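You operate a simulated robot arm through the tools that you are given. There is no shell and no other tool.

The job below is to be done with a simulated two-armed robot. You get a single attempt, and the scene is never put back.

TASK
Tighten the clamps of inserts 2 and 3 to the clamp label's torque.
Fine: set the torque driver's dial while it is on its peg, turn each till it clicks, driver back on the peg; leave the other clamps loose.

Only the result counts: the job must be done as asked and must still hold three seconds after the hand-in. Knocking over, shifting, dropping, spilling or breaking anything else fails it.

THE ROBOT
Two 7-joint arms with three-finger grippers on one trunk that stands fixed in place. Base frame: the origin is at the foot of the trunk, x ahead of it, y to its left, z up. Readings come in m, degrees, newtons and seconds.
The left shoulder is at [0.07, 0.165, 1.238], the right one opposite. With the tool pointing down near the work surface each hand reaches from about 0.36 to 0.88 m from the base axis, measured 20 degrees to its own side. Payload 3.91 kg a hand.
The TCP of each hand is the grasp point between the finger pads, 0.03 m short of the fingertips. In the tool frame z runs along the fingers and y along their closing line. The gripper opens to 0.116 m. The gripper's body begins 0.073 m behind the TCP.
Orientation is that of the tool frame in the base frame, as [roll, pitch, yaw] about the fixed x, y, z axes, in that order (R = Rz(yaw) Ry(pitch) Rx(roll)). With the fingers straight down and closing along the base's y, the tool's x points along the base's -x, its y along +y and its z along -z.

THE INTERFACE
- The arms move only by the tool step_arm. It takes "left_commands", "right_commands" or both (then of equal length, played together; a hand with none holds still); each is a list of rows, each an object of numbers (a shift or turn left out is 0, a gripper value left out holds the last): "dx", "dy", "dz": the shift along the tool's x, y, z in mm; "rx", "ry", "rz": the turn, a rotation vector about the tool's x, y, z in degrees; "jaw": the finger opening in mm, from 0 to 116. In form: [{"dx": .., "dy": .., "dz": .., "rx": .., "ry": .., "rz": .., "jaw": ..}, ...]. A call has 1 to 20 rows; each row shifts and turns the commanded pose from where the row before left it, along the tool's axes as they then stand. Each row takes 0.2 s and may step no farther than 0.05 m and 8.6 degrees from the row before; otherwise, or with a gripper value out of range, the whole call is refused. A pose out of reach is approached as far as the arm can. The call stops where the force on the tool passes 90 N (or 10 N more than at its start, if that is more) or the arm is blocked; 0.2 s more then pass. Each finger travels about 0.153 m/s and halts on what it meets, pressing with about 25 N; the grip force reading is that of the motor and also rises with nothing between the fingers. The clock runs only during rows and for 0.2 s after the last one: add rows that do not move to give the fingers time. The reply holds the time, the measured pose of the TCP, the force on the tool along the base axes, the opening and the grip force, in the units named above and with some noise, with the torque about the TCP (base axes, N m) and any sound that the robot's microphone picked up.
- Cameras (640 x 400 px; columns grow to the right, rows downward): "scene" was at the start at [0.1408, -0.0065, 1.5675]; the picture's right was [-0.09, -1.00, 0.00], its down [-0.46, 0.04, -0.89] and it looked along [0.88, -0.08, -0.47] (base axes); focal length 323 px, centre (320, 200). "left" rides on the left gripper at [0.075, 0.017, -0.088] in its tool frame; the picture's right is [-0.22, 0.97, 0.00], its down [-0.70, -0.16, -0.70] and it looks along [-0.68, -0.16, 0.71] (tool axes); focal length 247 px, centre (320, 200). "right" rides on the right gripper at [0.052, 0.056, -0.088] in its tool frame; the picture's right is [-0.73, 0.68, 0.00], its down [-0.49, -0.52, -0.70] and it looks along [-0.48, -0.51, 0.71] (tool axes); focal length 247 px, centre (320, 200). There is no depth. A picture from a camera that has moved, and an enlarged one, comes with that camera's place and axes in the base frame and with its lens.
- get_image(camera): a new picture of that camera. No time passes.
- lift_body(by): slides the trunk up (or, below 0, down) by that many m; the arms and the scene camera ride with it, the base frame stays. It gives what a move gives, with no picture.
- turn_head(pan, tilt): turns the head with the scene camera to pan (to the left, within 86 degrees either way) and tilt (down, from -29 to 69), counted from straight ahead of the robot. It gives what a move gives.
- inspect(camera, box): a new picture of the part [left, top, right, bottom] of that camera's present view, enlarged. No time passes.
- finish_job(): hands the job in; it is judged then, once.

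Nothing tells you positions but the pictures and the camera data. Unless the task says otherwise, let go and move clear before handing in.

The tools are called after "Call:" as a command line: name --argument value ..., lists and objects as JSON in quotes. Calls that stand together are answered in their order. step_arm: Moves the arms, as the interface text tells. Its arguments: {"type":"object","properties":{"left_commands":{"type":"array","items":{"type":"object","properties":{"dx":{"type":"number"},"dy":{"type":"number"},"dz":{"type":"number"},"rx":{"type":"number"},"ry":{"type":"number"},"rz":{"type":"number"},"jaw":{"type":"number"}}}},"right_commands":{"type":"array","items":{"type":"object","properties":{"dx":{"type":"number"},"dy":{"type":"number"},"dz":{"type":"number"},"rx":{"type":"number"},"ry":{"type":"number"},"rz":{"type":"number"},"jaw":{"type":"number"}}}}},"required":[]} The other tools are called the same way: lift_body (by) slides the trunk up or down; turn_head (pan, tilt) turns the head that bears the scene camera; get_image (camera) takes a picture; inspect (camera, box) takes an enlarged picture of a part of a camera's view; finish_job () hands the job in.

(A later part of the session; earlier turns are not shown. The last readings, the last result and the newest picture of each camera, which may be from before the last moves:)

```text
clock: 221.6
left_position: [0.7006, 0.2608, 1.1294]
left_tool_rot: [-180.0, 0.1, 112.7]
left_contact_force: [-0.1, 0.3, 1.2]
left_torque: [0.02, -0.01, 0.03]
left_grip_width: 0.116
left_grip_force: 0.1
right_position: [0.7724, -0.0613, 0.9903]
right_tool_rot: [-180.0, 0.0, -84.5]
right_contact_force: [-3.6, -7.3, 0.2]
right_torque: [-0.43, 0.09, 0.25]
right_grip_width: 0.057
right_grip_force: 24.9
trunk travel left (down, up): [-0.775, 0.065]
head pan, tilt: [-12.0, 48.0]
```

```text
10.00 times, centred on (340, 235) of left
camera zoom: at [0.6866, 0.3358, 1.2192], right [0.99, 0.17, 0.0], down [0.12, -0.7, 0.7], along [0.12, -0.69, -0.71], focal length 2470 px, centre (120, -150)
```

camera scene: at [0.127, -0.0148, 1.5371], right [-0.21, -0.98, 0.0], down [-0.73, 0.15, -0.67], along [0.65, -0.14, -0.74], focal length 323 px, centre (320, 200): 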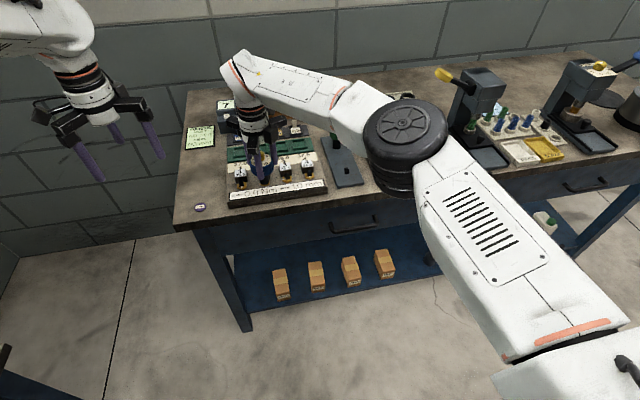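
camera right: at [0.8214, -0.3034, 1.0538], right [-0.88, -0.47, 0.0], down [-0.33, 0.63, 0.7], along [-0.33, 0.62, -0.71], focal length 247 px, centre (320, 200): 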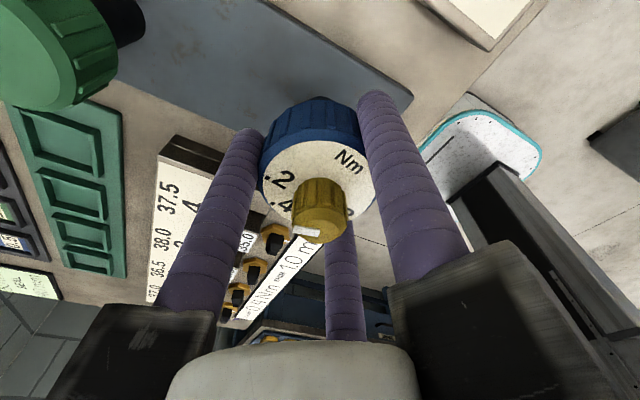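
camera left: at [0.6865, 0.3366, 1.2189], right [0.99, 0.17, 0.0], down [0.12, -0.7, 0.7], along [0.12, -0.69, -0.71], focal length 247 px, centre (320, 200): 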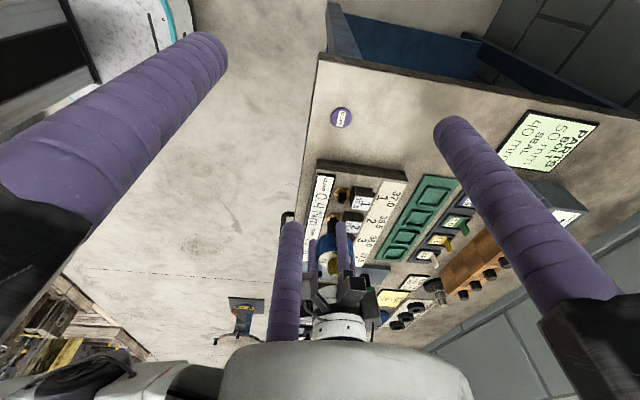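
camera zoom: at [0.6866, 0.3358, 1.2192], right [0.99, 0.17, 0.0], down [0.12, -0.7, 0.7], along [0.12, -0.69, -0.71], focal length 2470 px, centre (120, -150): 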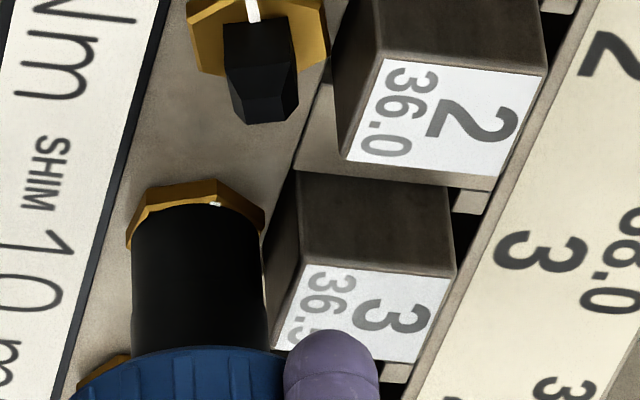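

Clamp 3 creeps on with no click. The one thing I never had was a clean, unloaded pass through the seating point itself (clamp 2 was heavily side-loaded there). I'll back clamp 2 off a little below its seating angle and retighten it cleanly.

Call:
step_arm --right_commands '[{}, {}, {}, {}, {}, {"dz": -4}, {"dz": -6}, {"dz": -20}, {"dz": -25}, {"dz": -20}, {"rz": -8.3}, {"rz": -8.3}, {"rz": -8.3}, {}]'

Call:
get_image --camera "right"

Call:
inspect --camera "scene" --box '[220, 130, 340, 210]'

```text
clock: 224.6
left_position: [0.7016, 0.2609, 1.1297]
left_tool_rot: [-180.0, 0.0, 112.8]
left_contact_force: [0.3, 0.7, 0.5]
left_torque: [0.0, 0.0, 0.01]
left_grip_width: 0.1158
left_grip_force: 0.1
right_position: [0.7733, -0.0597, 1.0648]
right_tool_rot: [-179.9, 0.0, -59.5]
right_contact_force: [-0.8, 0.5, -1.8]
right_torque: [-0.04, 0.0, 0.03]
right_grip_width: 0.0573
right_grip_force: 25.2
trunk travel left (down, up): [-0.775, 0.065]
head pan, tilt: [-12.0, 48.0]
```

```text
taken
camera right: at [0.7518, -0.1335, 1.154], right [-0.96, 0.29, 0.0], down [0.2, 0.68, 0.7], along [0.2, 0.67, -0.71], focal length 247 px, centre (320, 200)
```

right: 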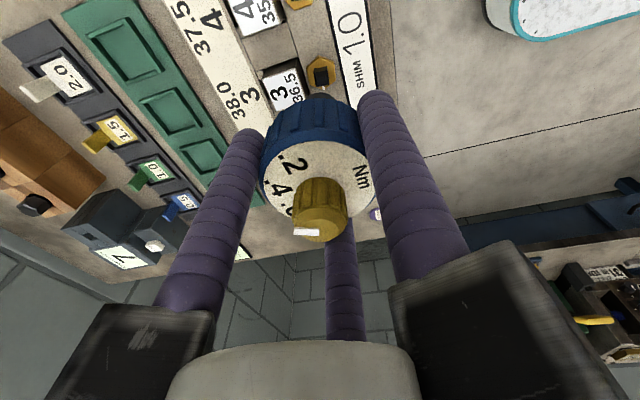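

```text
5.00 times, centred on (280, 170) of scene
camera zoom: at [0.1274, -0.015, 1.537], right [-0.21, -0.98, 0.0], down [-0.73, 0.15, -0.67], along [0.65, -0.14, -0.74], focal length 1614 px, centre (520, 350)
```

zoom: 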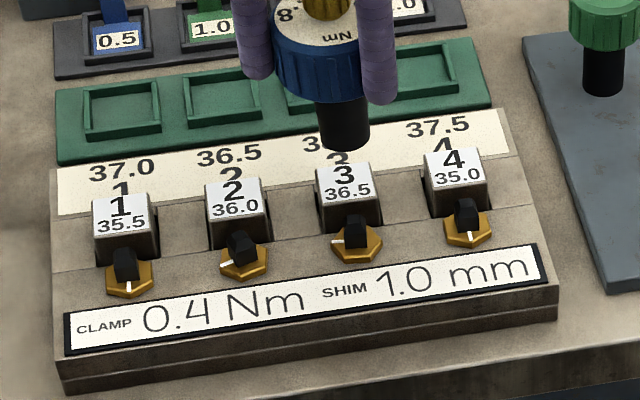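

Call:
step_arm --right_commands '[{"dx": -26.8, "dy": -15.3}, {"dx": -26.8, "dy": -15.3}, {}, {}]'

Call:
inspect --camera "right" --box '[280, 50, 360, 110]'

```text
clock: 225.6
left_position: [0.7012, 0.2608, 1.1283]
left_tool_rot: [180.0, 0.0, 112.7]
left_contact_force: [0.5, -0.2, 0.5]
left_torque: [0.01, -0.03, -0.03]
left_grip_width: 0.116
left_grip_force: 0.1
right_position: [0.7728, 0.0017, 1.0651]
right_tool_rot: [-180.0, -0.1, -59.7]
right_contact_force: [0.2, 0.0, -1.5]
right_torque: [-0.01, -0.01, 0.04]
right_grip_width: 0.0569
right_grip_force: 25.5
trunk travel left (down, up): [-0.775, 0.065]
head pan, tilt: [-12.0, 48.0]
```

```text
6.67 times, centred on (320, 80) of right
camera zoom: at [0.7513, -0.0715, 1.1543], right [-0.96, 0.29, 0.0], down [0.21, 0.68, 0.7], along [0.2, 0.67, -0.71], focal length 1646 px, centre (320, 1000)
```

zoom: 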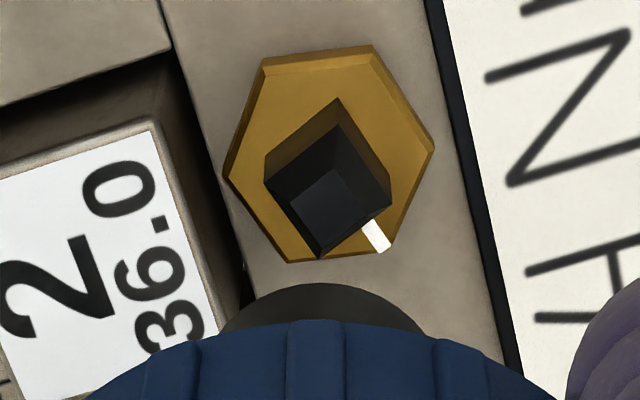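

Call:
step_arm --right_commands '[{"dz": 30}, {"dz": 25}, {"dz": 10}, {"dz": 7}, {"dz": 3.5}, {}]'

Call:
step_arm --right_commands '[{"dz": 2}, {}, {"jaw": 62}, {"jaw": 70}, {}, {"rz": 8}, {"rz": 8}, {"rz": 8}, {"rz": 8}, {"jaw": 60}, {"jaw": 52}, {"jaw": 48}, {}, {}]'

Call:
inspect --camera "left" --box '[325, 205, 365, 245]'

```text
clock: 226.9
left_position: [0.7004, 0.2612, 1.1286]
left_tool_rot: [-180.0, 0.1, 112.7]
left_contact_force: [-0.1, 0.0, -0.7]
left_torque: [-0.01, 0.02, 0.04]
left_grip_width: 0.1163
left_grip_force: 0.1
right_position: [0.7707, 0.0007, 0.9889]
right_tool_rot: [180.0, -0.1, -59.7]
right_contact_force: [-4.3, -6.9, 5.2]
right_torque: [-0.33, 0.21, 0.03]
right_grip_width: 0.0569
right_grip_force: 25.6
trunk travel left (down, up): [-0.775, 0.065]
head pan, tilt: [-12.0, 48.0]
```

```text
clock: 229.9
left_position: [0.7002, 0.2595, 1.1286]
left_tool_rot: [180.0, 0.1, 112.8]
left_contact_force: [0.0, -0.9, 0.2]
left_torque: [0.05, 0.0, -0.01]
left_grip_width: 0.1161
left_grip_force: 0.0
right_position: [0.7722, 0.0026, 0.9875]
right_tool_rot: [-180.0, 0.0, -91.7]
right_contact_force: [-1.8, -1.9, 0.6]
right_torque: [-0.09, 0.12, -0.05]
right_grip_width: 0.0576
right_grip_force: 24.9
trunk travel left (down, up): [-0.775, 0.065]
head pan, tilt: [-12.0, 48.0]
```

```text
10.00 times, centred on (345, 225) of left
camera zoom: at [0.6871, 0.3367, 1.2186], right [0.99, 0.17, 0.0], down [0.12, -0.7, 0.7], along [0.12, -0.69, -0.71], focal length 2470 px, centre (70, -50)
```

zoom: 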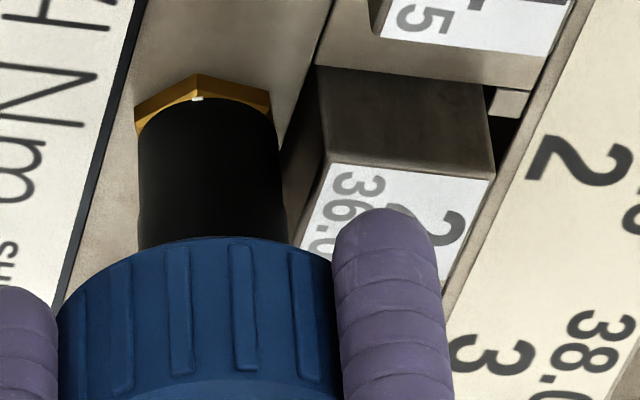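

Seated and clean. Now slow counter-clockwise turning to back clamp 2 off below its seating angle.

Call:
step_arm --right_commands '[{"rz": -1.2}, {"rz": -1.2}, {"rz": -1.2}, {"rz": -1.2}, {"rz": -1.2}, {"rz": -1.2}, {"rz": -1.2}, {"rz": -1.2}, {"rz": -1.2}, {"rz": -1.2}, {"rz": -1.2}, {"rz": -1.2}, {"rz": -1.2}, {"rz": -1.2}, {"rz": -1.2}, {"rz": -1.2}, {"rz": -1.2}, {"rz": -1.2}, {"rz": -1.2}, {"rz": -1.2}]'

Call:
step_arm --right_commands '[{"rz": -1.2}, {"rz": -1.2}, {"rz": -1.2}, {"rz": -1.2}, {"rz": -1.2}, {"rz": -1.2}, {"rz": -1.2}, {"rz": -1.2}, {"rz": -1.2}, {"rz": -1.2}, {"rz": -1.2}, {"rz": -1.2}, {"rz": -1.2}, {"rz": -1.2}, {"rz": -1.2}, {"rz": -1.2}, {"rz": -1.2}, {"rz": -1.2}, {"rz": -1.2}, {"rz": -1.2}]'

Call:
inspect --camera "left" --box '[325, 205, 365, 245]'

```text
clock: 234.2
left_position: [0.7005, 0.2607, 1.1292]
left_tool_rot: [-180.0, 0.0, 112.7]
left_contact_force: [-0.5, 0.7, -0.1]
left_torque: [-0.01, 0.0, -0.05]
left_grip_width: 0.1161
left_grip_force: 0.1
right_position: [0.7727, 0.0008, 0.989]
right_tool_rot: [179.9, 0.1, -67.6]
right_contact_force: [-8.1, -5.9, -3.2]
right_torque: [-0.21, 0.54, -0.24]
right_grip_width: 0.0567
right_grip_force: 24.5
trunk travel left (down, up): [-0.775, 0.065]
head pan, tilt: [-12.0, 48.0]
```

```text
clock: 238.3
left_position: [0.7004, 0.2596, 1.1295]
left_tool_rot: [180.0, 0.0, 112.8]
left_contact_force: [0.1, 0.2, -0.4]
left_torque: [-0.02, 0.0, -0.01]
left_grip_width: 0.1157
left_grip_force: 0.0
right_position: [0.7717, 0.0016, 0.9874]
right_tool_rot: [-180.0, 0.1, -43.6]
right_contact_force: [-6.2, -5.8, -0.4]
right_torque: [-0.23, 0.4, -0.27]
right_grip_width: 0.0572
right_grip_force: 24.9
trunk travel left (down, up): [-0.775, 0.065]
head pan, tilt: [-12.0, 48.0]
```

```text
10.00 times, centred on (345, 225) of left
camera zoom: at [0.6865, 0.3362, 1.2192], right [0.99, 0.17, 0.0], down [0.12, -0.7, 0.7], along [0.12, -0.69, -0.71], focal length 2470 px, centre (70, -50)
```

zoom: 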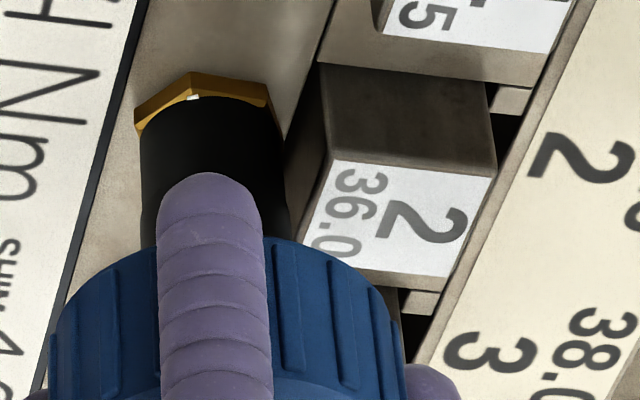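

Call:
step_arm --right_commands '[{"rz": -1.2}, {"rz": -1.2}, {"rz": -1.2}, {"rz": -1.2}, {"rz": -1.2}, {"rz": -1.2}, {"rz": -1.2}, {"rz": -1.2}, {"rz": -1.2}, {"rz": -1.2}, {"rz": -1.2}, {"rz": -1.2}, {"rz": -1.2}, {"rz": -1.2}, {"rz": -1.2}, {"rz": -1.2}, {"rz": -1.2}, {"rz": -1.2}, {"rz": -1.2}, {"rz": -1.2}]'

Call:
step_arm --right_commands '[{"rz": -1.2}, {"rz": -1.2}, {"rz": -1.2}, {"rz": -1.2}, {"rz": -1.2}, {"rz": -1.2}, {"rz": -1.2}, {"rz": -1.2}, {"rz": -1.2}, {"rz": -1.2}, {"rz": -1.2}, {"rz": -1.2}, {"rz": -1.2}, {"rz": -1.2}, {"rz": -1.2}, {"rz": -1.2}, {"rz": -1.2}, {"rz": -1.2}, {"rz": -1.2}, {"rz": -1.2}]'

Call:
inspect --camera "left" --box '[325, 205, 365, 245]'

```text
clock: 242.6
left_position: [0.7005, 0.2603, 1.1289]
left_tool_rot: [-180.0, 0.0, 112.7]
left_contact_force: [0.8, 0.0, 0.0]
left_torque: [0.04, -0.02, 0.01]
left_grip_width: 0.1157
left_grip_force: 0.0
right_position: [0.7724, 0.0006, 0.9879]
right_tool_rot: [-179.9, 0.0, -19.5]
right_contact_force: [-8.6, -5.0, -1.4]
right_torque: [-0.17, 0.56, -0.26]
right_grip_width: 0.0572
right_grip_force: 25.3
trunk travel left (down, up): [-0.775, 0.065]
head pan, tilt: [-12.0, 48.0]
```

```text
clock: 246.8
left_position: [0.701, 0.2588, 1.13]
left_tool_rot: [179.9, 0.0, 112.7]
left_contact_force: [-0.5, 0.8, -0.3]
left_torque: [-0.03, 0.0, -0.02]
left_grip_width: 0.1161
left_grip_force: 0.1
right_position: [0.7736, 0.0017, 0.9893]
right_tool_rot: [-180.0, 0.0, 4.4]
right_contact_force: [-6.9, -5.1, -1.2]
right_torque: [-0.23, 0.51, -0.28]
right_grip_width: 0.0569
right_grip_force: 25.2
trunk travel left (down, up): [-0.775, 0.065]
head pan, tilt: [-12.0, 48.0]
```

```text
10.00 times, centred on (345, 225) of left
camera zoom: at [0.6863, 0.3361, 1.2193], right [0.99, 0.17, 0.0], down [0.12, -0.7, 0.7], along [0.12, -0.69, -0.71], focal length 2470 px, centre (70, -50)
```

zoom: 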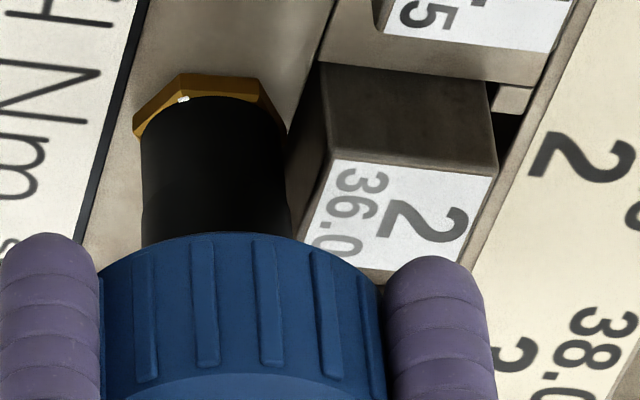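

Call:
step_arm --right_commands '[{"rz": -1.2}, {"rz": -1.2}, {"rz": -1.2}, {"rz": -1.2}, {"rz": -1.2}, {"rz": -1.2}, {"rz": -1.2}, {"rz": -1.2}, {"rz": -1.2}, {"rz": -1.2}, {"rz": -1.2}, {"rz": -1.2}]'

Call:
inspect --camera "left" --box '[325, 205, 365, 245]'

```text
clock: 249.3
left_position: [0.7002, 0.2605, 1.1305]
left_tool_rot: [179.9, 0.0, 112.8]
left_contact_force: [0.2, 0.3, 0.6]
left_torque: [-0.01, -0.02, -0.02]
left_grip_width: 0.1158
left_grip_force: 0.1
right_position: [0.7715, 0.0017, 0.9885]
right_tool_rot: [180.0, 0.0, 18.9]
right_contact_force: [-7.0, -4.5, -0.6]
right_torque: [-0.11, 0.52, -0.21]
right_grip_width: 0.0571
right_grip_force: 25.1
trunk travel left (down, up): [-0.775, 0.065]
head pan, tilt: [-12.0, 48.0]
```

```text
10.00 times, centred on (345, 225) of left
camera zoom: at [0.6862, 0.3363, 1.2193], right [0.99, 0.17, 0.0], down [0.12, -0.7, 0.7], along [0.12, -0.69, -0.71], focal length 2470 px, centre (70, -50)
```

zoom: 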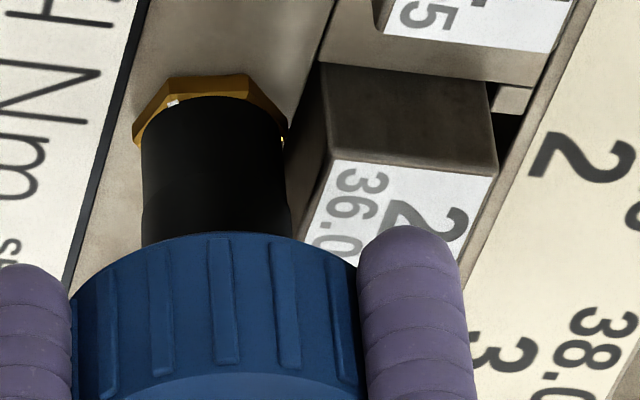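

Clamp 2 has come free to about 50°. I'll regrip to zero the side load, then retighten cleanly in one smooth turn and listen.

Call:
step_arm --right_commands '[{"jaw": 62}, {"jaw": 72}, {}, {}, {"jaw": 62}, {"jaw": 54}, {"jaw": 48}, {}, {}]'

Call:
step_arm --right_commands '[{"rz": 4}, {"rz": 4}, {"rz": 4}, {"rz": 4}, {"rz": 4}, {"rz": 4}, {"rz": 4}, {"rz": 4}, {"rz": 4}, {"rz": 4}]'

Call:
inspect --camera "left" --box '[325, 205, 365, 245]'

```text
clock: 251.3
left_position: [0.7007, 0.2605, 1.1288]
left_tool_rot: [-180.0, -0.1, 112.7]
left_contact_force: [0.5, -0.3, -0.2]
left_torque: [0.02, -0.03, -0.02]
left_grip_width: 0.1161
left_grip_force: 0.1
right_position: [0.7717, 0.0009, 0.9879]
right_tool_rot: [-179.9, -0.1, 18.6]
right_contact_force: [-5.4, -5.8, -0.2]
right_torque: [-0.39, 0.33, -0.02]
right_grip_width: 0.0573
right_grip_force: 25.1
trunk travel left (down, up): [-0.775, 0.065]
head pan, tilt: [-12.0, 48.0]
```

```text
clock: 253.6
left_position: [0.7002, 0.2593, 1.1298]
left_tool_rot: [-179.9, 0.0, 112.8]
left_contact_force: [1.2, -0.1, -0.1]
left_torque: [-0.03, -0.03, -0.01]
left_grip_width: 0.1159
left_grip_force: 0.0
right_position: [0.7721, 0.0015, 0.987]
right_tool_rot: [180.0, 0.0, -21.2]
right_contact_force: [-5.8, -8.3, -0.1]
right_torque: [-0.54, 0.3, 0.28]
right_grip_width: 0.0568
right_grip_force: 25.2
trunk travel left (down, up): [-0.775, 0.065]
head pan, tilt: [-12.0, 48.0]
```

```text
10.00 times, centred on (345, 225) of left
camera zoom: at [0.6866, 0.3358, 1.2192], right [0.99, 0.17, 0.0], down [0.12, -0.7, 0.7], along [0.12, -0.69, -0.71], focal length 2470 px, centre (70, -50)
```

zoom: 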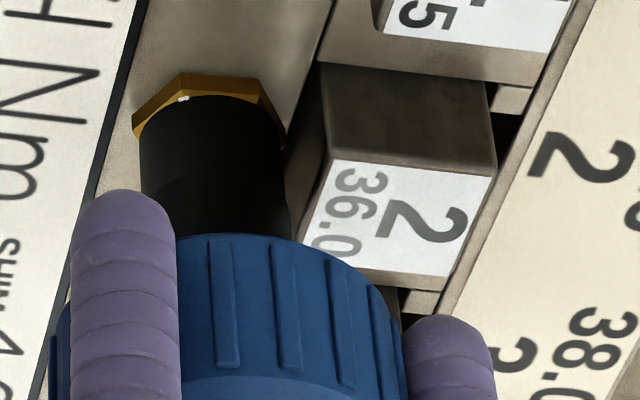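

No click at a cleaner seating either. Before anything else I want to be sure of the tightening direction and where the loose end is, so I'll regrip and turn clamp 2 back counter-clockwise, watching the hex.

Call:
step_arm --right_commands '[{"jaw": 62}, {"jaw": 76}, {}, {"rz": 8.4}, {"rz": 8.4}, {"rz": 8.4}, {"rz": 8.4}, {"rz": 8.4}, {"rz": 8.4}, {"rz": 8.4}, {"rz": 8.4}, {"rz": 8.4}, {"rz": 8.4}, {"rz": 8.4}, {"rz": 8.4}, {"rz": 8.4}, {}]'

Call:
inspect --camera "right" --box '[230, 60, 410, 260]'

```text
clock: 257.1
left_position: [0.7008, 0.2612, 1.1294]
left_tool_rot: [180.0, 0.1, 112.8]
left_contact_force: [-0.1, 0.3, 0.5]
left_torque: [-0.01, -0.01, 0.02]
left_grip_width: 0.1161
left_grip_force: 0.0
right_position: [0.7716, 0.0029, 0.9873]
right_tool_rot: [179.9, 0.0, -130.6]
right_contact_force: [0.1, -0.3, 0.3]
right_torque: [0.04, -0.01, -0.03]
right_grip_width: 0.0758
right_grip_force: 0.1
trunk travel left (down, up): [-0.775, 0.065]
head pan, tilt: [-12.0, 48.0]
```

```text
2.00 times, centred on (320, 160) of right
camera zoom: at [0.696, -0.0012, 1.0765], right [-0.04, 1.0, 0.0], down [0.71, 0.03, 0.7], along [0.7, 0.03, -0.71], focal length 494 px, centre (320, 280)
```

zoom: 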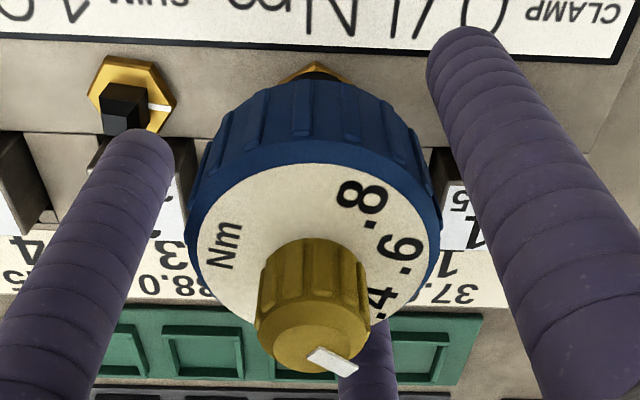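

Call:
step_arm --right_commands '[{"dx": 0.9, "dy": -0.8, "dz": -2.5}, {}, {"jaw": 62}, {"jaw": 54}, {"jaw": 48}, {}, {}]'

Call:
step_arm --right_commands '[{"rz": -2}, {"rz": -2}, {"rz": -2}, {"rz": -2}, {"rz": -2}, {"rz": -2}, {"rz": -2}, {"rz": -2}, {"rz": -2}, {"rz": -2}, {"rz": -2}, {"rz": -2}, {"rz": -2}, {"rz": -2}, {"rz": -2}, {"rz": -2}, {"rz": -2}, {"rz": -2}, {"rz": -2}, {"rz": -2}]'

Call:
inspect --camera "left" --box '[325, 205, 365, 245]'

```text
clock: 258.8
left_position: [0.7005, 0.2605, 1.1286]
left_tool_rot: [-180.0, 0.0, 112.8]
left_contact_force: [0.3, -0.2, -0.9]
left_torque: [0.0, 0.02, -0.01]
left_grip_width: 0.1161
left_grip_force: 0.1
right_position: [0.7722, 0.0008, 0.9907]
right_tool_rot: [180.0, 0.1, -130.5]
right_contact_force: [-2.5, -1.0, 0.3]
right_torque: [-0.02, 0.16, 0.01]
right_grip_width: 0.0568
right_grip_force: 24.4
trunk travel left (down, up): [-0.775, 0.065]
head pan, tilt: [-12.0, 48.0]
```

```text
clock: 262.9
left_position: [0.6999, 0.2599, 1.1287]
left_tool_rot: [-179.9, 0.0, 112.8]
left_contact_force: [-0.3, -0.2, 0.4]
left_torque: [0.03, -0.02, 0.03]
left_grip_width: 0.116
left_grip_force: 0.1
right_position: [0.7724, 0.0026, 0.9912]
right_tool_rot: [180.0, 0.1, -90.4]
right_contact_force: [-8.6, 0.2, -4.2]
right_torque: [0.01, 0.52, -0.17]
right_grip_width: 0.0566
right_grip_force: 25.1
trunk travel left (down, up): [-0.775, 0.065]
head pan, tilt: [-12.0, 48.0]
```

```text
10.00 times, centred on (345, 225) of left
camera zoom: at [0.6867, 0.3368, 1.2188], right [0.99, 0.17, 0.0], down [0.12, -0.7, 0.7], along [0.12, -0.69, -0.71], focal length 2470 px, centre (70, -50)
```

zoom: 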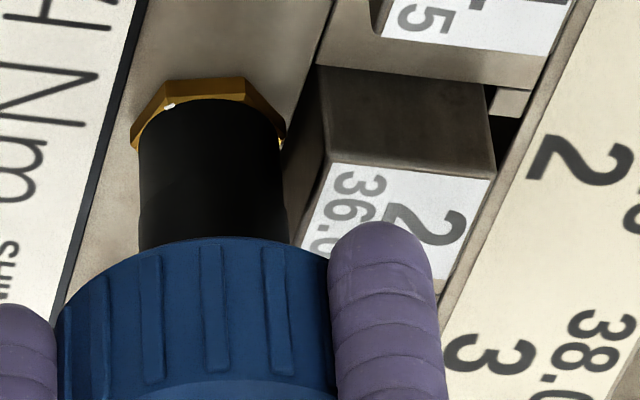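

Call:
step_arm --right_commands '[{"rz": -4}, {"rz": -4}, {"rz": -4}, {"rz": -4}, {"rz": -4}, {"rz": -4}, {"rz": -4}, {"rz": -4}, {"rz": -4}, {"rz": -4}]'

Call:
inspect --camera "left" --box '[325, 205, 365, 245]'

Call:
step_arm --right_commands '[{"rz": -4}, {"rz": -4}, {"rz": -4}, {"rz": -4}, {"rz": -4}, {"rz": -4}, {"rz": -4}, {"rz": -4}, {"rz": -4}, {"rz": -4}]'

Call:
inspect --camera "left" --box '[325, 205, 365, 245]'

```text
clock: 265.1
left_position: [0.7003, 0.2611, 1.1292]
left_tool_rot: [179.9, 0.0, 112.8]
left_contact_force: [-0.6, 0.3, 0.1]
left_torque: [0.01, 0.0, 0.0]
left_grip_width: 0.1162
left_grip_force: 0.1
right_position: [0.7726, 0.0006, 0.99]
right_tool_rot: [-179.9, -0.1, -50.3]
right_contact_force: [-2.9, 0.2, 0.1]
right_torque: [0.03, 0.21, -0.03]
right_grip_width: 0.0566
right_grip_force: 25.1
trunk travel left (down, up): [-0.775, 0.065]
head pan, tilt: [-12.0, 48.0]
```

```text
10.00 times, centred on (345, 225) of left
camera zoom: at [0.6868, 0.3371, 1.2188], right [0.99, 0.17, 0.0], down [0.12, -0.7, 0.7], along [0.12, -0.69, -0.71], focal length 2470 px, centre (70, -50)
```

zoom: 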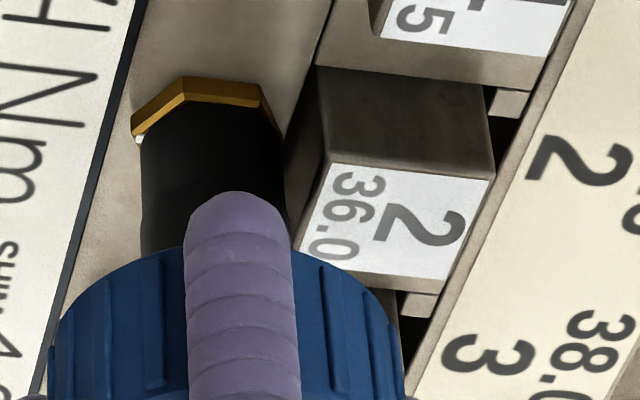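

```text
clock: 267.4
left_position: [0.6997, 0.2606, 1.1292]
left_tool_rot: [180.0, 0.0, 112.8]
left_contact_force: [0.0, -0.1, 0.2]
left_torque: [0.02, 0.0, 0.01]
left_grip_width: 0.1161
left_grip_force: 0.1
right_position: [0.7717, 0.0016, 0.9902]
right_tool_rot: [-179.9, 0.0, -10.4]
right_contact_force: [-6.7, 1.2, -2.3]
right_torque: [0.3, 0.4, -0.32]
right_grip_width: 0.0566
right_grip_force: 25.2
trunk travel left (down, up): [-0.775, 0.065]
head pan, tilt: [-12.0, 48.0]
```

```text
10.00 times, centred on (345, 225) of left
camera zoom: at [0.6867, 0.3371, 1.2187], right [0.99, 0.17, 0.0], down [0.12, -0.7, 0.7], along [0.12, -0.69, -0.71], focal length 2470 px, centre (70, -50)
```

zoom: 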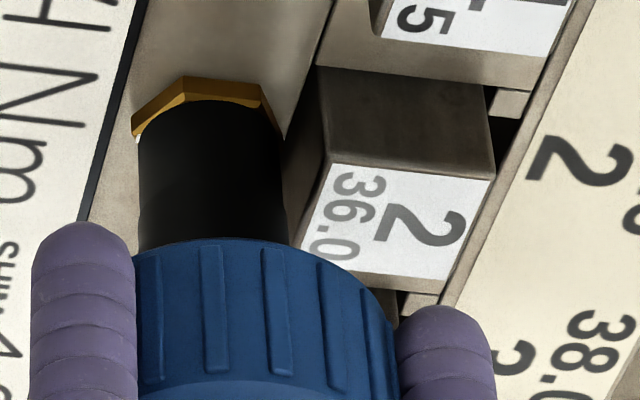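

Very informative: clamp 2 ran freely back to its loose stop at 0°, so clockwise is the tightening direction and it's now pristine. I'll regrip perfectly centred and retighten in one smooth pass from the start.

Call:
step_arm --right_commands '[{"rz": 2}, {}, {}, {"jaw": 62}, {"jaw": 76}, {}, {"rz": -8}, {"rz": -8}, {"rz": -8}, {"rz": -5}, {}]'

Call:
inspect --camera "right" --box '[230, 60, 410, 260]'

```text
clock: 269.8
left_position: [0.7005, 0.2617, 1.1296]
left_tool_rot: [-179.9, 0.0, 112.8]
left_contact_force: [0.0, -0.4, 0.2]
left_torque: [-0.01, -0.05, -0.02]
left_grip_width: 0.116
left_grip_force: 0.1
right_position: [0.7737, 0.0013, 0.9897]
right_tool_rot: [-180.0, 0.0, 16.7]
right_contact_force: [0.5, -0.3, 0.6]
right_torque: [0.0, 0.0, -0.01]
right_grip_width: 0.0759
right_grip_force: 0.0
trunk travel left (down, up): [-0.775, 0.065]
head pan, tilt: [-12.0, 48.0]
```

```text
2.00 times, centred on (320, 160) of right
camera zoom: at [0.8389, -0.0381, 1.0794], right [-0.51, -0.86, 0.0], down [-0.62, 0.36, 0.7], along [-0.6, 0.35, -0.71], focal length 494 px, centre (320, 280)
```

zoom: 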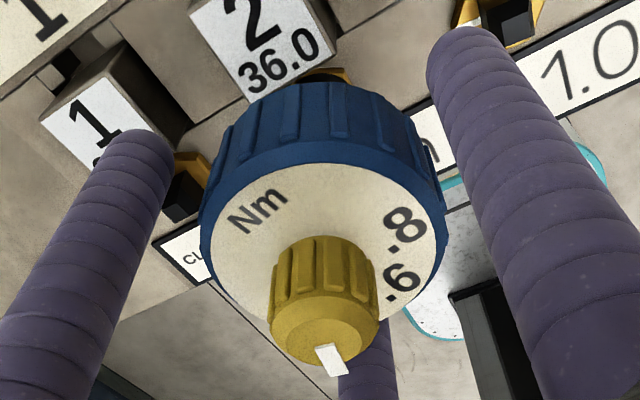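

Call:
step_arm --right_commands '[{"dx": -1.6, "dy": -0.5}, {}, {"jaw": 62}, {"jaw": 54}, {"jaw": 48}, {}, {}]'

Call:
step_arm --right_commands '[{"rz": 6}, {"rz": 6}, {"rz": 6}, {"rz": 6}, {"rz": 6}]'

Call:
step_arm --right_commands '[{"rz": 6}, {"rz": 6}, {"rz": 6}, {"rz": 6}]'

Call:
inspect --camera "left" --box '[325, 205, 365, 245]'

```text
clock: 271.4
left_position: [0.7013, 0.2615, 1.1286]
left_tool_rot: [180.0, -0.1, 112.7]
left_contact_force: [-0.6, 0.3, 0.1]
left_torque: [-0.03, 0.0, 0.02]
left_grip_width: 0.1162
left_grip_force: 0.2
right_position: [0.7713, 0.0015, 0.9907]
right_tool_rot: [180.0, 0.0, 16.6]
right_contact_force: [2.1, -0.9, 1.6]
right_torque: [-0.04, -0.15, 0.0]
right_grip_width: 0.0571
right_grip_force: 24.9
trunk travel left (down, up): [-0.775, 0.065]
head pan, tilt: [-12.0, 48.0]
```

```text
clock: 272.6
left_position: [0.7014, 0.2621, 1.1292]
left_tool_rot: [180.0, 0.0, 112.8]
left_contact_force: [0.3, -0.4, -0.9]
left_torque: [-0.01, -0.02, 0.0]
left_grip_width: 0.116
left_grip_force: 0.1
right_position: [0.7708, 0.0013, 0.9905]
right_tool_rot: [180.0, -0.1, -13.5]
right_contact_force: [2.2, 1.6, 1.4]
right_torque: [0.12, -0.15, -0.01]
right_grip_width: 0.0571
right_grip_force: 25.2
trunk travel left (down, up): [-0.775, 0.065]
head pan, tilt: [-12.0, 48.0]
```

```text
clock: 273.6
left_position: [0.7017, 0.2612, 1.1294]
left_tool_rot: [180.0, 0.0, 112.8]
left_contact_force: [-0.1, 0.2, 0.0]
left_torque: [0.01, 0.0, -0.02]
left_grip_width: 0.1163
left_grip_force: 0.1
right_position: [0.7721, 0.0009, 0.99]
right_tool_rot: [-180.0, -0.1, -37.7]
right_contact_force: [7.2, -0.2, 2.3]
right_torque: [0.16, -0.47, 0.11]
right_grip_width: 0.0569
right_grip_force: 25.2
trunk travel left (down, up): [-0.775, 0.065]
head pan, tilt: [-12.0, 48.0]
```

```text
10.00 times, centred on (345, 225) of left
camera zoom: at [0.6879, 0.3369, 1.2181], right [0.99, 0.17, 0.0], down [0.12, -0.7, 0.7], along [0.12, -0.69, -0.71], focal length 2470 px, centre (70, -50)
```

zoom: 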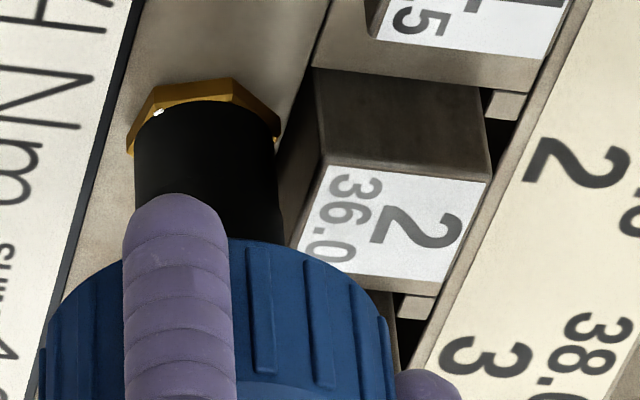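

Call:
step_arm --right_commands '[{"dx": 0.9, "dy": -0.7, "rz": 3}, {"rz": 3}, {"rz": 3}, {"rz": 3}]'

Call:
step_arm --right_commands '[{"rz": 3}, {"rz": 3}, {"rz": 3}, {"rz": 3}]'

Call:
inspect --camera "left" --box '[325, 205, 365, 245]'

Call:
step_arm --right_commands '[{"rz": 3}, {"rz": 3}, {"rz": 3}, {"rz": 3}]'

Call:
step_arm --right_commands '[{"rz": 3}, {"rz": 3}, {"rz": 3}, {"rz": 3}]'

Call:
inspect --camera "left" --box '[325, 205, 365, 245]'

```text
clock: 274.6
left_position: [0.6998, 0.2613, 1.1294]
left_tool_rot: [-180.0, -0.1, 112.7]
left_contact_force: [-0.2, 0.1, -0.3]
left_torque: [0.0, 0.0, -0.02]
left_grip_width: 0.1162
left_grip_force: 0.0
right_position: [0.7721, 0.0015, 0.9904]
right_tool_rot: [-180.0, 0.0, -49.6]
right_contact_force: [-0.2, -1.1, 1.6]
right_torque: [0.1, -0.09, 0.14]
right_grip_width: 0.0571
right_grip_force: 25.1
trunk travel left (down, up): [-0.775, 0.065]
head pan, tilt: [-12.0, 48.0]
```

```text
clock: 275.6
left_position: [0.7009, 0.261, 1.1294]
left_tool_rot: [179.9, 0.0, 112.7]
left_contact_force: [-0.8, -0.9, 0.1]
left_torque: [-0.01, 0.01, 0.03]
left_grip_width: 0.116
left_grip_force: 0.1
right_position: [0.7709, 0.0018, 0.9901]
right_tool_rot: [180.0, 0.0, -61.5]
right_contact_force: [-0.4, -0.8, -0.3]
right_torque: [0.06, -0.03, 0.28]
right_grip_width: 0.0566
right_grip_force: 25.3
trunk travel left (down, up): [-0.775, 0.065]
head pan, tilt: [-12.0, 48.0]
```

```text
10.00 times, centred on (345, 225) of left
camera zoom: at [0.687, 0.3367, 1.2186], right [0.99, 0.17, 0.0], down [0.12, -0.7, 0.7], along [0.12, -0.69, -0.71], focal length 2470 px, centre (70, -50)
```

zoom: 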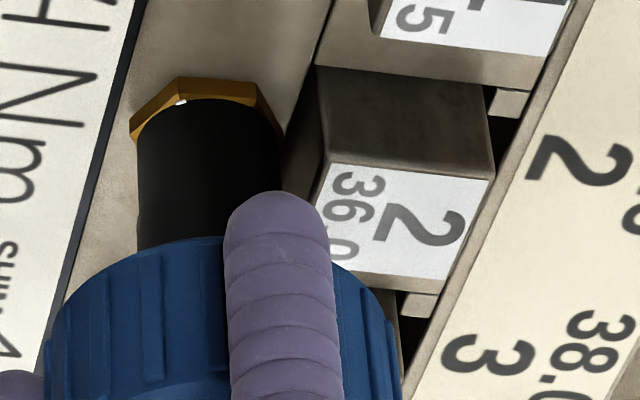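

```text
clock: 276.6
left_position: [0.7, 0.2612, 1.1305]
left_tool_rot: [180.0, 0.0, 112.9]
left_contact_force: [0.6, -0.8, -0.3]
left_torque: [-0.01, -0.01, -0.02]
left_grip_width: 0.1158
left_grip_force: 0.1
right_position: [0.7724, 0.0002, 0.9908]
right_tool_rot: [180.0, 0.0, -73.5]
right_contact_force: [-1.5, -2.4, -0.3]
right_torque: [-0.02, 0.0, 0.22]
right_grip_width: 0.057
right_grip_force: 24.7
trunk travel left (down, up): [-0.775, 0.065]
head pan, tilt: [-12.0, 48.0]
```

```text
clock: 277.6
left_position: [0.6999, 0.2612, 1.1295]
left_tool_rot: [180.0, 0.0, 112.7]
left_contact_force: [0.9, -0.3, -0.3]
left_torque: [0.01, 0.03, -0.04]
left_grip_width: 0.1162
left_grip_force: 0.1
right_position: [0.7717, 0.0007, 0.9909]
right_tool_rot: [179.9, 0.0, -85.5]
right_contact_force: [-1.4, -2.6, -0.5]
right_torque: [-0.21, -0.03, 0.27]
right_grip_width: 0.057
right_grip_force: 25.2
trunk travel left (down, up): [-0.775, 0.065]
head pan, tilt: [-12.0, 48.0]
```

```text
10.00 times, centred on (345, 225) of left
camera zoom: at [0.687, 0.3366, 1.2187], right [0.99, 0.17, 0.0], down [0.12, -0.7, 0.7], along [0.12, -0.69, -0.71], focal length 2470 px, centre (70, -50)
```

zoom: 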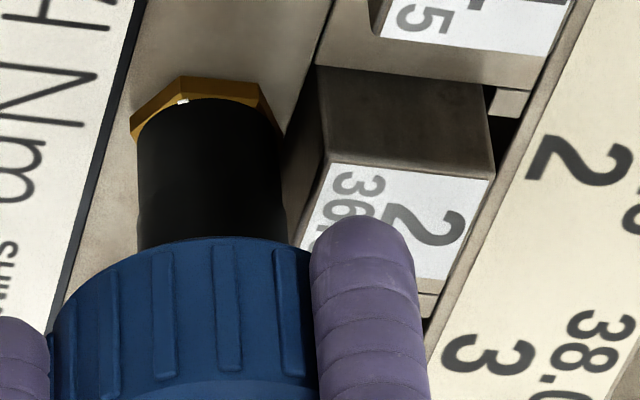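

Clean result: clamp 2 ran from its loose stop to ≈58°, where torque levels off at the clutch limit (≈0.4 Nm) and the driver slips. That is the true tightening point. Clamp 3 got crept well past it (≈92°) by my long slipping, so I'll back it off to loose and retighten it the same clean way.

Call:
step_arm --right_commands '[{}, {}, {}, {}, {}, {}, {"dz": -4}, {"dz": -6}, {"dz": -20}, {"dz": -25}, {"dz": -20}, {}]'

Call:
inspect --camera "right" --box '[280, 50, 360, 110]'

Call:
inspect --camera "scene" --box '[220, 130, 340, 210]'

```text
clock: 280.1
left_position: [0.7018, 0.2604, 1.1283]
left_tool_rot: [-179.9, -0.1, 112.8]
left_contact_force: [-0.4, -0.2, -0.6]
left_torque: [0.02, -0.03, 0.01]
left_grip_width: 0.1161
left_grip_force: 0.1
right_position: [0.773, 0.0001, 1.0657]
right_tool_rot: [-180.0, -0.1, -85.3]
right_contact_force: [0.2, -0.3, -1.8]
right_torque: [0.02, -0.02, 0.02]
right_grip_width: 0.0572
right_grip_force: 24.7
trunk travel left (down, up): [-0.775, 0.065]
head pan, tilt: [-12.0, 48.0]
```

```text
6.67 times, centred on (320, 80) of right
camera zoom: at [0.7211, -0.0561, 1.1544], right [-0.74, 0.68, 0.0], down [0.48, 0.53, 0.7], along [0.47, 0.52, -0.71], focal length 1646 px, centre (320, 1000)
```

zoom: 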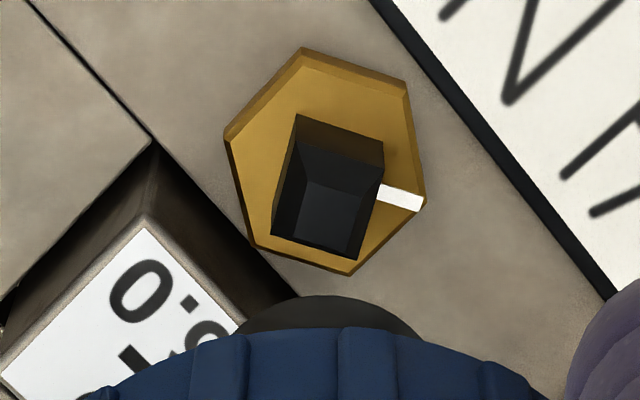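

```text
5.00 times, centred on (280, 170) of scene
camera zoom: at [0.1274, -0.0149, 1.537], right [-0.21, -0.98, 0.0], down [-0.73, 0.15, -0.67], along [0.65, -0.14, -0.74], focal length 1614 px, centre (520, 350)
```

zoom: 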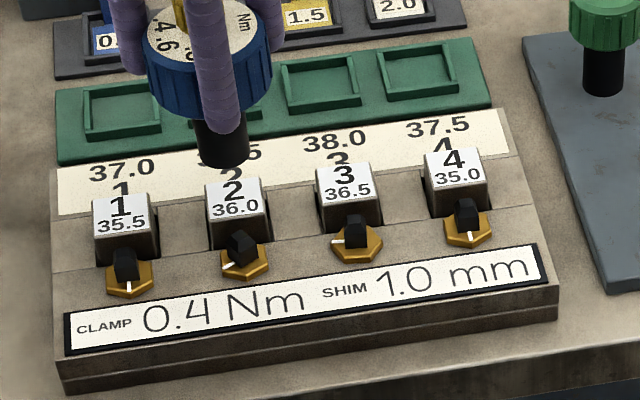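

Clamp 2 measures 57.5° after the clean tightening. Moving to clamp 3 with the socket turned to match its post.

Call:
step_arm --right_commands '[{"rz": 8.6}, {"rz": 8.6}, {"rz": 8.6}, {"rz": 8.6}, {"dx": 26.7, "dy": -15.3}, {"dx": 26.7, "dy": -15.3}, {}, {}]'

Call:
inspect --camera "right" --box '[280, 50, 360, 110]'

```text
clock: 281.9
left_position: [0.701, 0.2608, 1.1288]
left_tool_rot: [-180.0, 0.0, 112.8]
left_contact_force: [0.4, 0.1, -0.8]
left_torque: [0.02, -0.02, 0.0]
left_grip_width: 0.1161
left_grip_force: 0.1
right_position: [0.7728, -0.0612, 1.0668]
right_tool_rot: [179.9, 0.0, -119.7]
right_contact_force: [-0.7, 0.2, -2.3]
right_torque: [0.03, -0.04, 0.0]
right_grip_width: 0.0567
right_grip_force: 25.0
trunk travel left (down, up): [-0.775, 0.065]
head pan, tilt: [-12.0, 48.0]
```

```text
6.67 times, centred on (320, 80) of right
camera zoom: at [0.698, -0.0785, 1.154], right [-0.23, 0.97, 0.0], down [0.7, 0.16, 0.7], along [0.68, 0.16, -0.71], focal length 1646 px, centre (320, 1000)
```

zoom: 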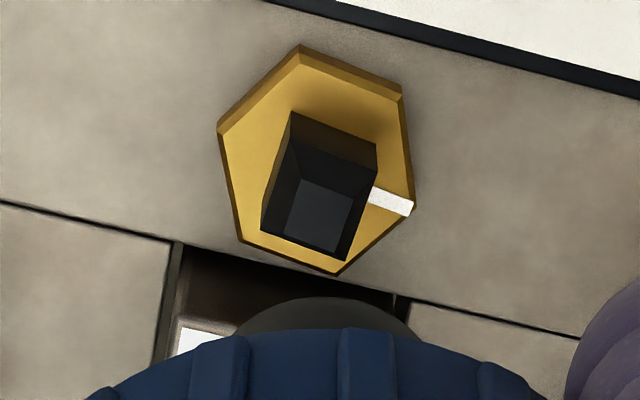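

Call:
step_arm --right_commands '[{"rz": 3}, {"dz": 30}, {"dz": 25}, {"dz": 10}, {"dz": 7}, {"dz": 3.5}, {}]'

Call:
step_arm --right_commands '[{"dz": 1.5}, {}, {"jaw": 62}, {"jaw": 72}, {}, {}]'

Call:
inspect --camera "right" --box '[230, 60, 410, 260]'

Call:
inspect --camera "left" --box '[320, 215, 360, 255]'

```text
clock: 283.6
left_position: [0.7004, 0.2616, 1.1306]
left_tool_rot: [180.0, 0.0, 112.6]
left_contact_force: [0.4, -0.8, -0.7]
left_torque: [-0.01, -0.01, 0.02]
left_grip_width: 0.116
left_grip_force: 0.1
right_position: [0.7718, -0.0606, 0.9908]
right_tool_rot: [-180.0, 0.1, -123.0]
right_contact_force: [0.5, -2.8, 7.1]
right_torque: [-0.3, -0.09, -0.02]
right_grip_width: 0.0569
right_grip_force: 24.9
trunk travel left (down, up): [-0.775, 0.065]
head pan, tilt: [-12.0, 48.0]
```

```text
clock: 284.9
left_position: [0.7012, 0.2611, 1.1287]
left_tool_rot: [-179.9, 0.0, 112.8]
left_contact_force: [-0.7, -0.5, -0.2]
left_torque: [-0.02, -0.02, 0.0]
left_grip_width: 0.116
left_grip_force: 0.0
right_position: [0.772, -0.0594, 0.9889]
right_tool_rot: [179.9, 0.0, -122.8]
right_contact_force: [-0.7, -0.9, -0.9]
right_torque: [0.02, -0.02, -0.02]
right_grip_width: 0.0721
right_grip_force: 0.1
trunk travel left (down, up): [-0.775, 0.065]
head pan, tilt: [-12.0, 48.0]
```

```text
2.00 times, centred on (320, 160) of right
camera zoom: at [0.6967, -0.074, 1.0769], right [-0.18, 0.98, 0.0], down [0.7, 0.13, 0.7], along [0.69, 0.12, -0.71], focal length 494 px, centre (320, 280)
```

zoom: 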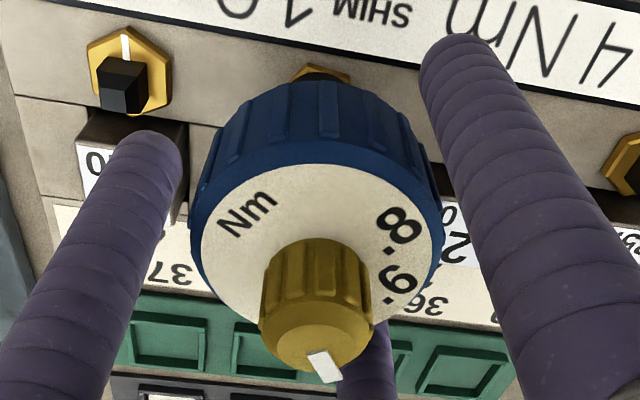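

```text
10.00 times, centred on (340, 235) of left
camera zoom: at [0.6871, 0.3369, 1.2185], right [0.99, 0.17, 0.0], down [0.12, -0.7, 0.7], along [0.12, -0.69, -0.71], focal length 2470 px, centre (120, -150)
```

zoom: 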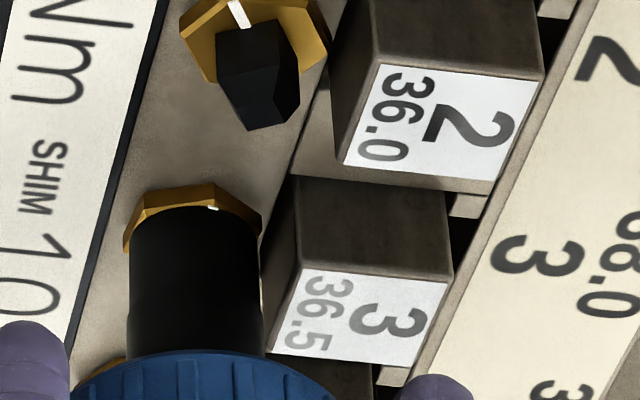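

Call:
step_arm --right_commands '[{"dx": 0.7, "dy": -0.4, "dz": -2}, {}, {"jaw": 62}, {"jaw": 54}, {"jaw": 48}, {}, {}, {"rz": -1.4}, {"rz": -1.4}, {"rz": -1.4}, {"rz": -1.4}, {"rz": -1.4}, {"rz": -1.4}, {"rz": -1.4}, {"rz": -1.4}, {"rz": -1.4}, {"rz": -1.4}]'

Call:
step_arm --right_commands '[{"rz": -1.4}, {"rz": -1.4}, {"rz": -1.4}, {"rz": -1.4}, {"rz": -1.4}, {"rz": -1.4}, {"rz": -1.4}, {"rz": -1.4}, {"rz": -1.4}, {"rz": -1.4}, {"rz": -1.4}, {"rz": -1.4}, {"rz": -1.4}, {"rz": -1.4}, {"rz": -1.4}, {"rz": -1.4}, {"rz": -1.4}, {"rz": -1.4}, {"rz": -1.4}, {"rz": -1.4}]'

Call:
step_arm --right_commands '[{"rz": -1.4}, {"rz": -1.4}, {"rz": -1.4}, {"rz": -1.4}, {"rz": -1.4}, {"rz": -1.4}, {"rz": -1.4}, {"rz": -1.4}, {"rz": -1.4}, {"rz": -1.4}, {"rz": -1.4}, {"rz": -1.4}, {"rz": -1.4}, {"rz": -1.4}, {"rz": -1.4}, {"rz": -1.4}, {"rz": -1.4}, {"rz": -1.4}, {"rz": -1.4}, {"rz": -1.4}]'

Call:
inspect --camera "left" --box '[320, 215, 360, 255]'

```text
clock: 288.6
left_position: [0.7002, 0.2618, 1.1301]
left_tool_rot: [-180.0, 0.0, 112.8]
left_contact_force: [0.4, 0.0, 0.7]
left_torque: [0.01, -0.01, 0.03]
left_grip_width: 0.116
left_grip_force: 0.0
right_position: [0.7714, -0.0633, 0.9909]
right_tool_rot: [180.0, 0.1, -108.8]
right_contact_force: [-4.5, -0.4, -1.4]
right_torque: [0.03, 0.18, -0.13]
right_grip_width: 0.0567
right_grip_force: 24.9
trunk travel left (down, up): [-0.775, 0.065]
head pan, tilt: [-12.0, 48.0]
```

```text
clock: 292.8
left_position: [0.7003, 0.2609, 1.1281]
left_tool_rot: [180.0, 0.0, 112.8]
left_contact_force: [0.7, -1.1, 0.8]
left_torque: [-0.02, 0.01, -0.01]
left_grip_width: 0.116
left_grip_force: 0.1
right_position: [0.7711, -0.0614, 0.9895]
right_tool_rot: [-179.9, 0.0, -80.7]
right_contact_force: [-4.8, 1.5, 0.2]
right_torque: [0.02, 0.19, -0.25]
right_grip_width: 0.0569
right_grip_force: 25.0
trunk travel left (down, up): [-0.775, 0.065]
head pan, tilt: [-12.0, 48.0]
```

```text
clock: 296.9
left_position: [0.7005, 0.261, 1.1278]
left_tool_rot: [180.0, 0.0, 112.8]
left_contact_force: [-0.1, -0.4, -0.1]
left_torque: [0.0, 0.0, 0.01]
left_grip_width: 0.116
left_grip_force: 0.0
right_position: [0.7712, -0.0616, 0.9895]
right_tool_rot: [-180.0, 0.1, -52.8]
right_contact_force: [-2.2, 1.4, -1.1]
right_torque: [0.02, 0.06, -0.26]
right_grip_width: 0.0566
right_grip_force: 25.0
trunk travel left (down, up): [-0.775, 0.065]
head pan, tilt: [-12.0, 48.0]
```

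```text
10.00 times, centred on (340, 235) of left
camera zoom: at [0.687, 0.337, 1.2186], right [0.99, 0.17, 0.0], down [0.12, -0.7, 0.7], along [0.12, -0.69, -0.71], focal length 2470 px, centre (120, -150)
```

zoom: 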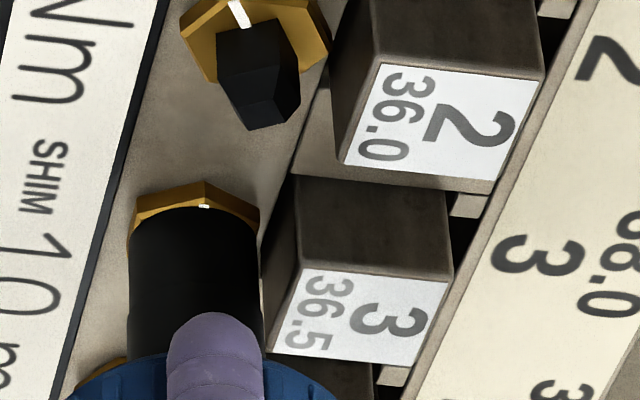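

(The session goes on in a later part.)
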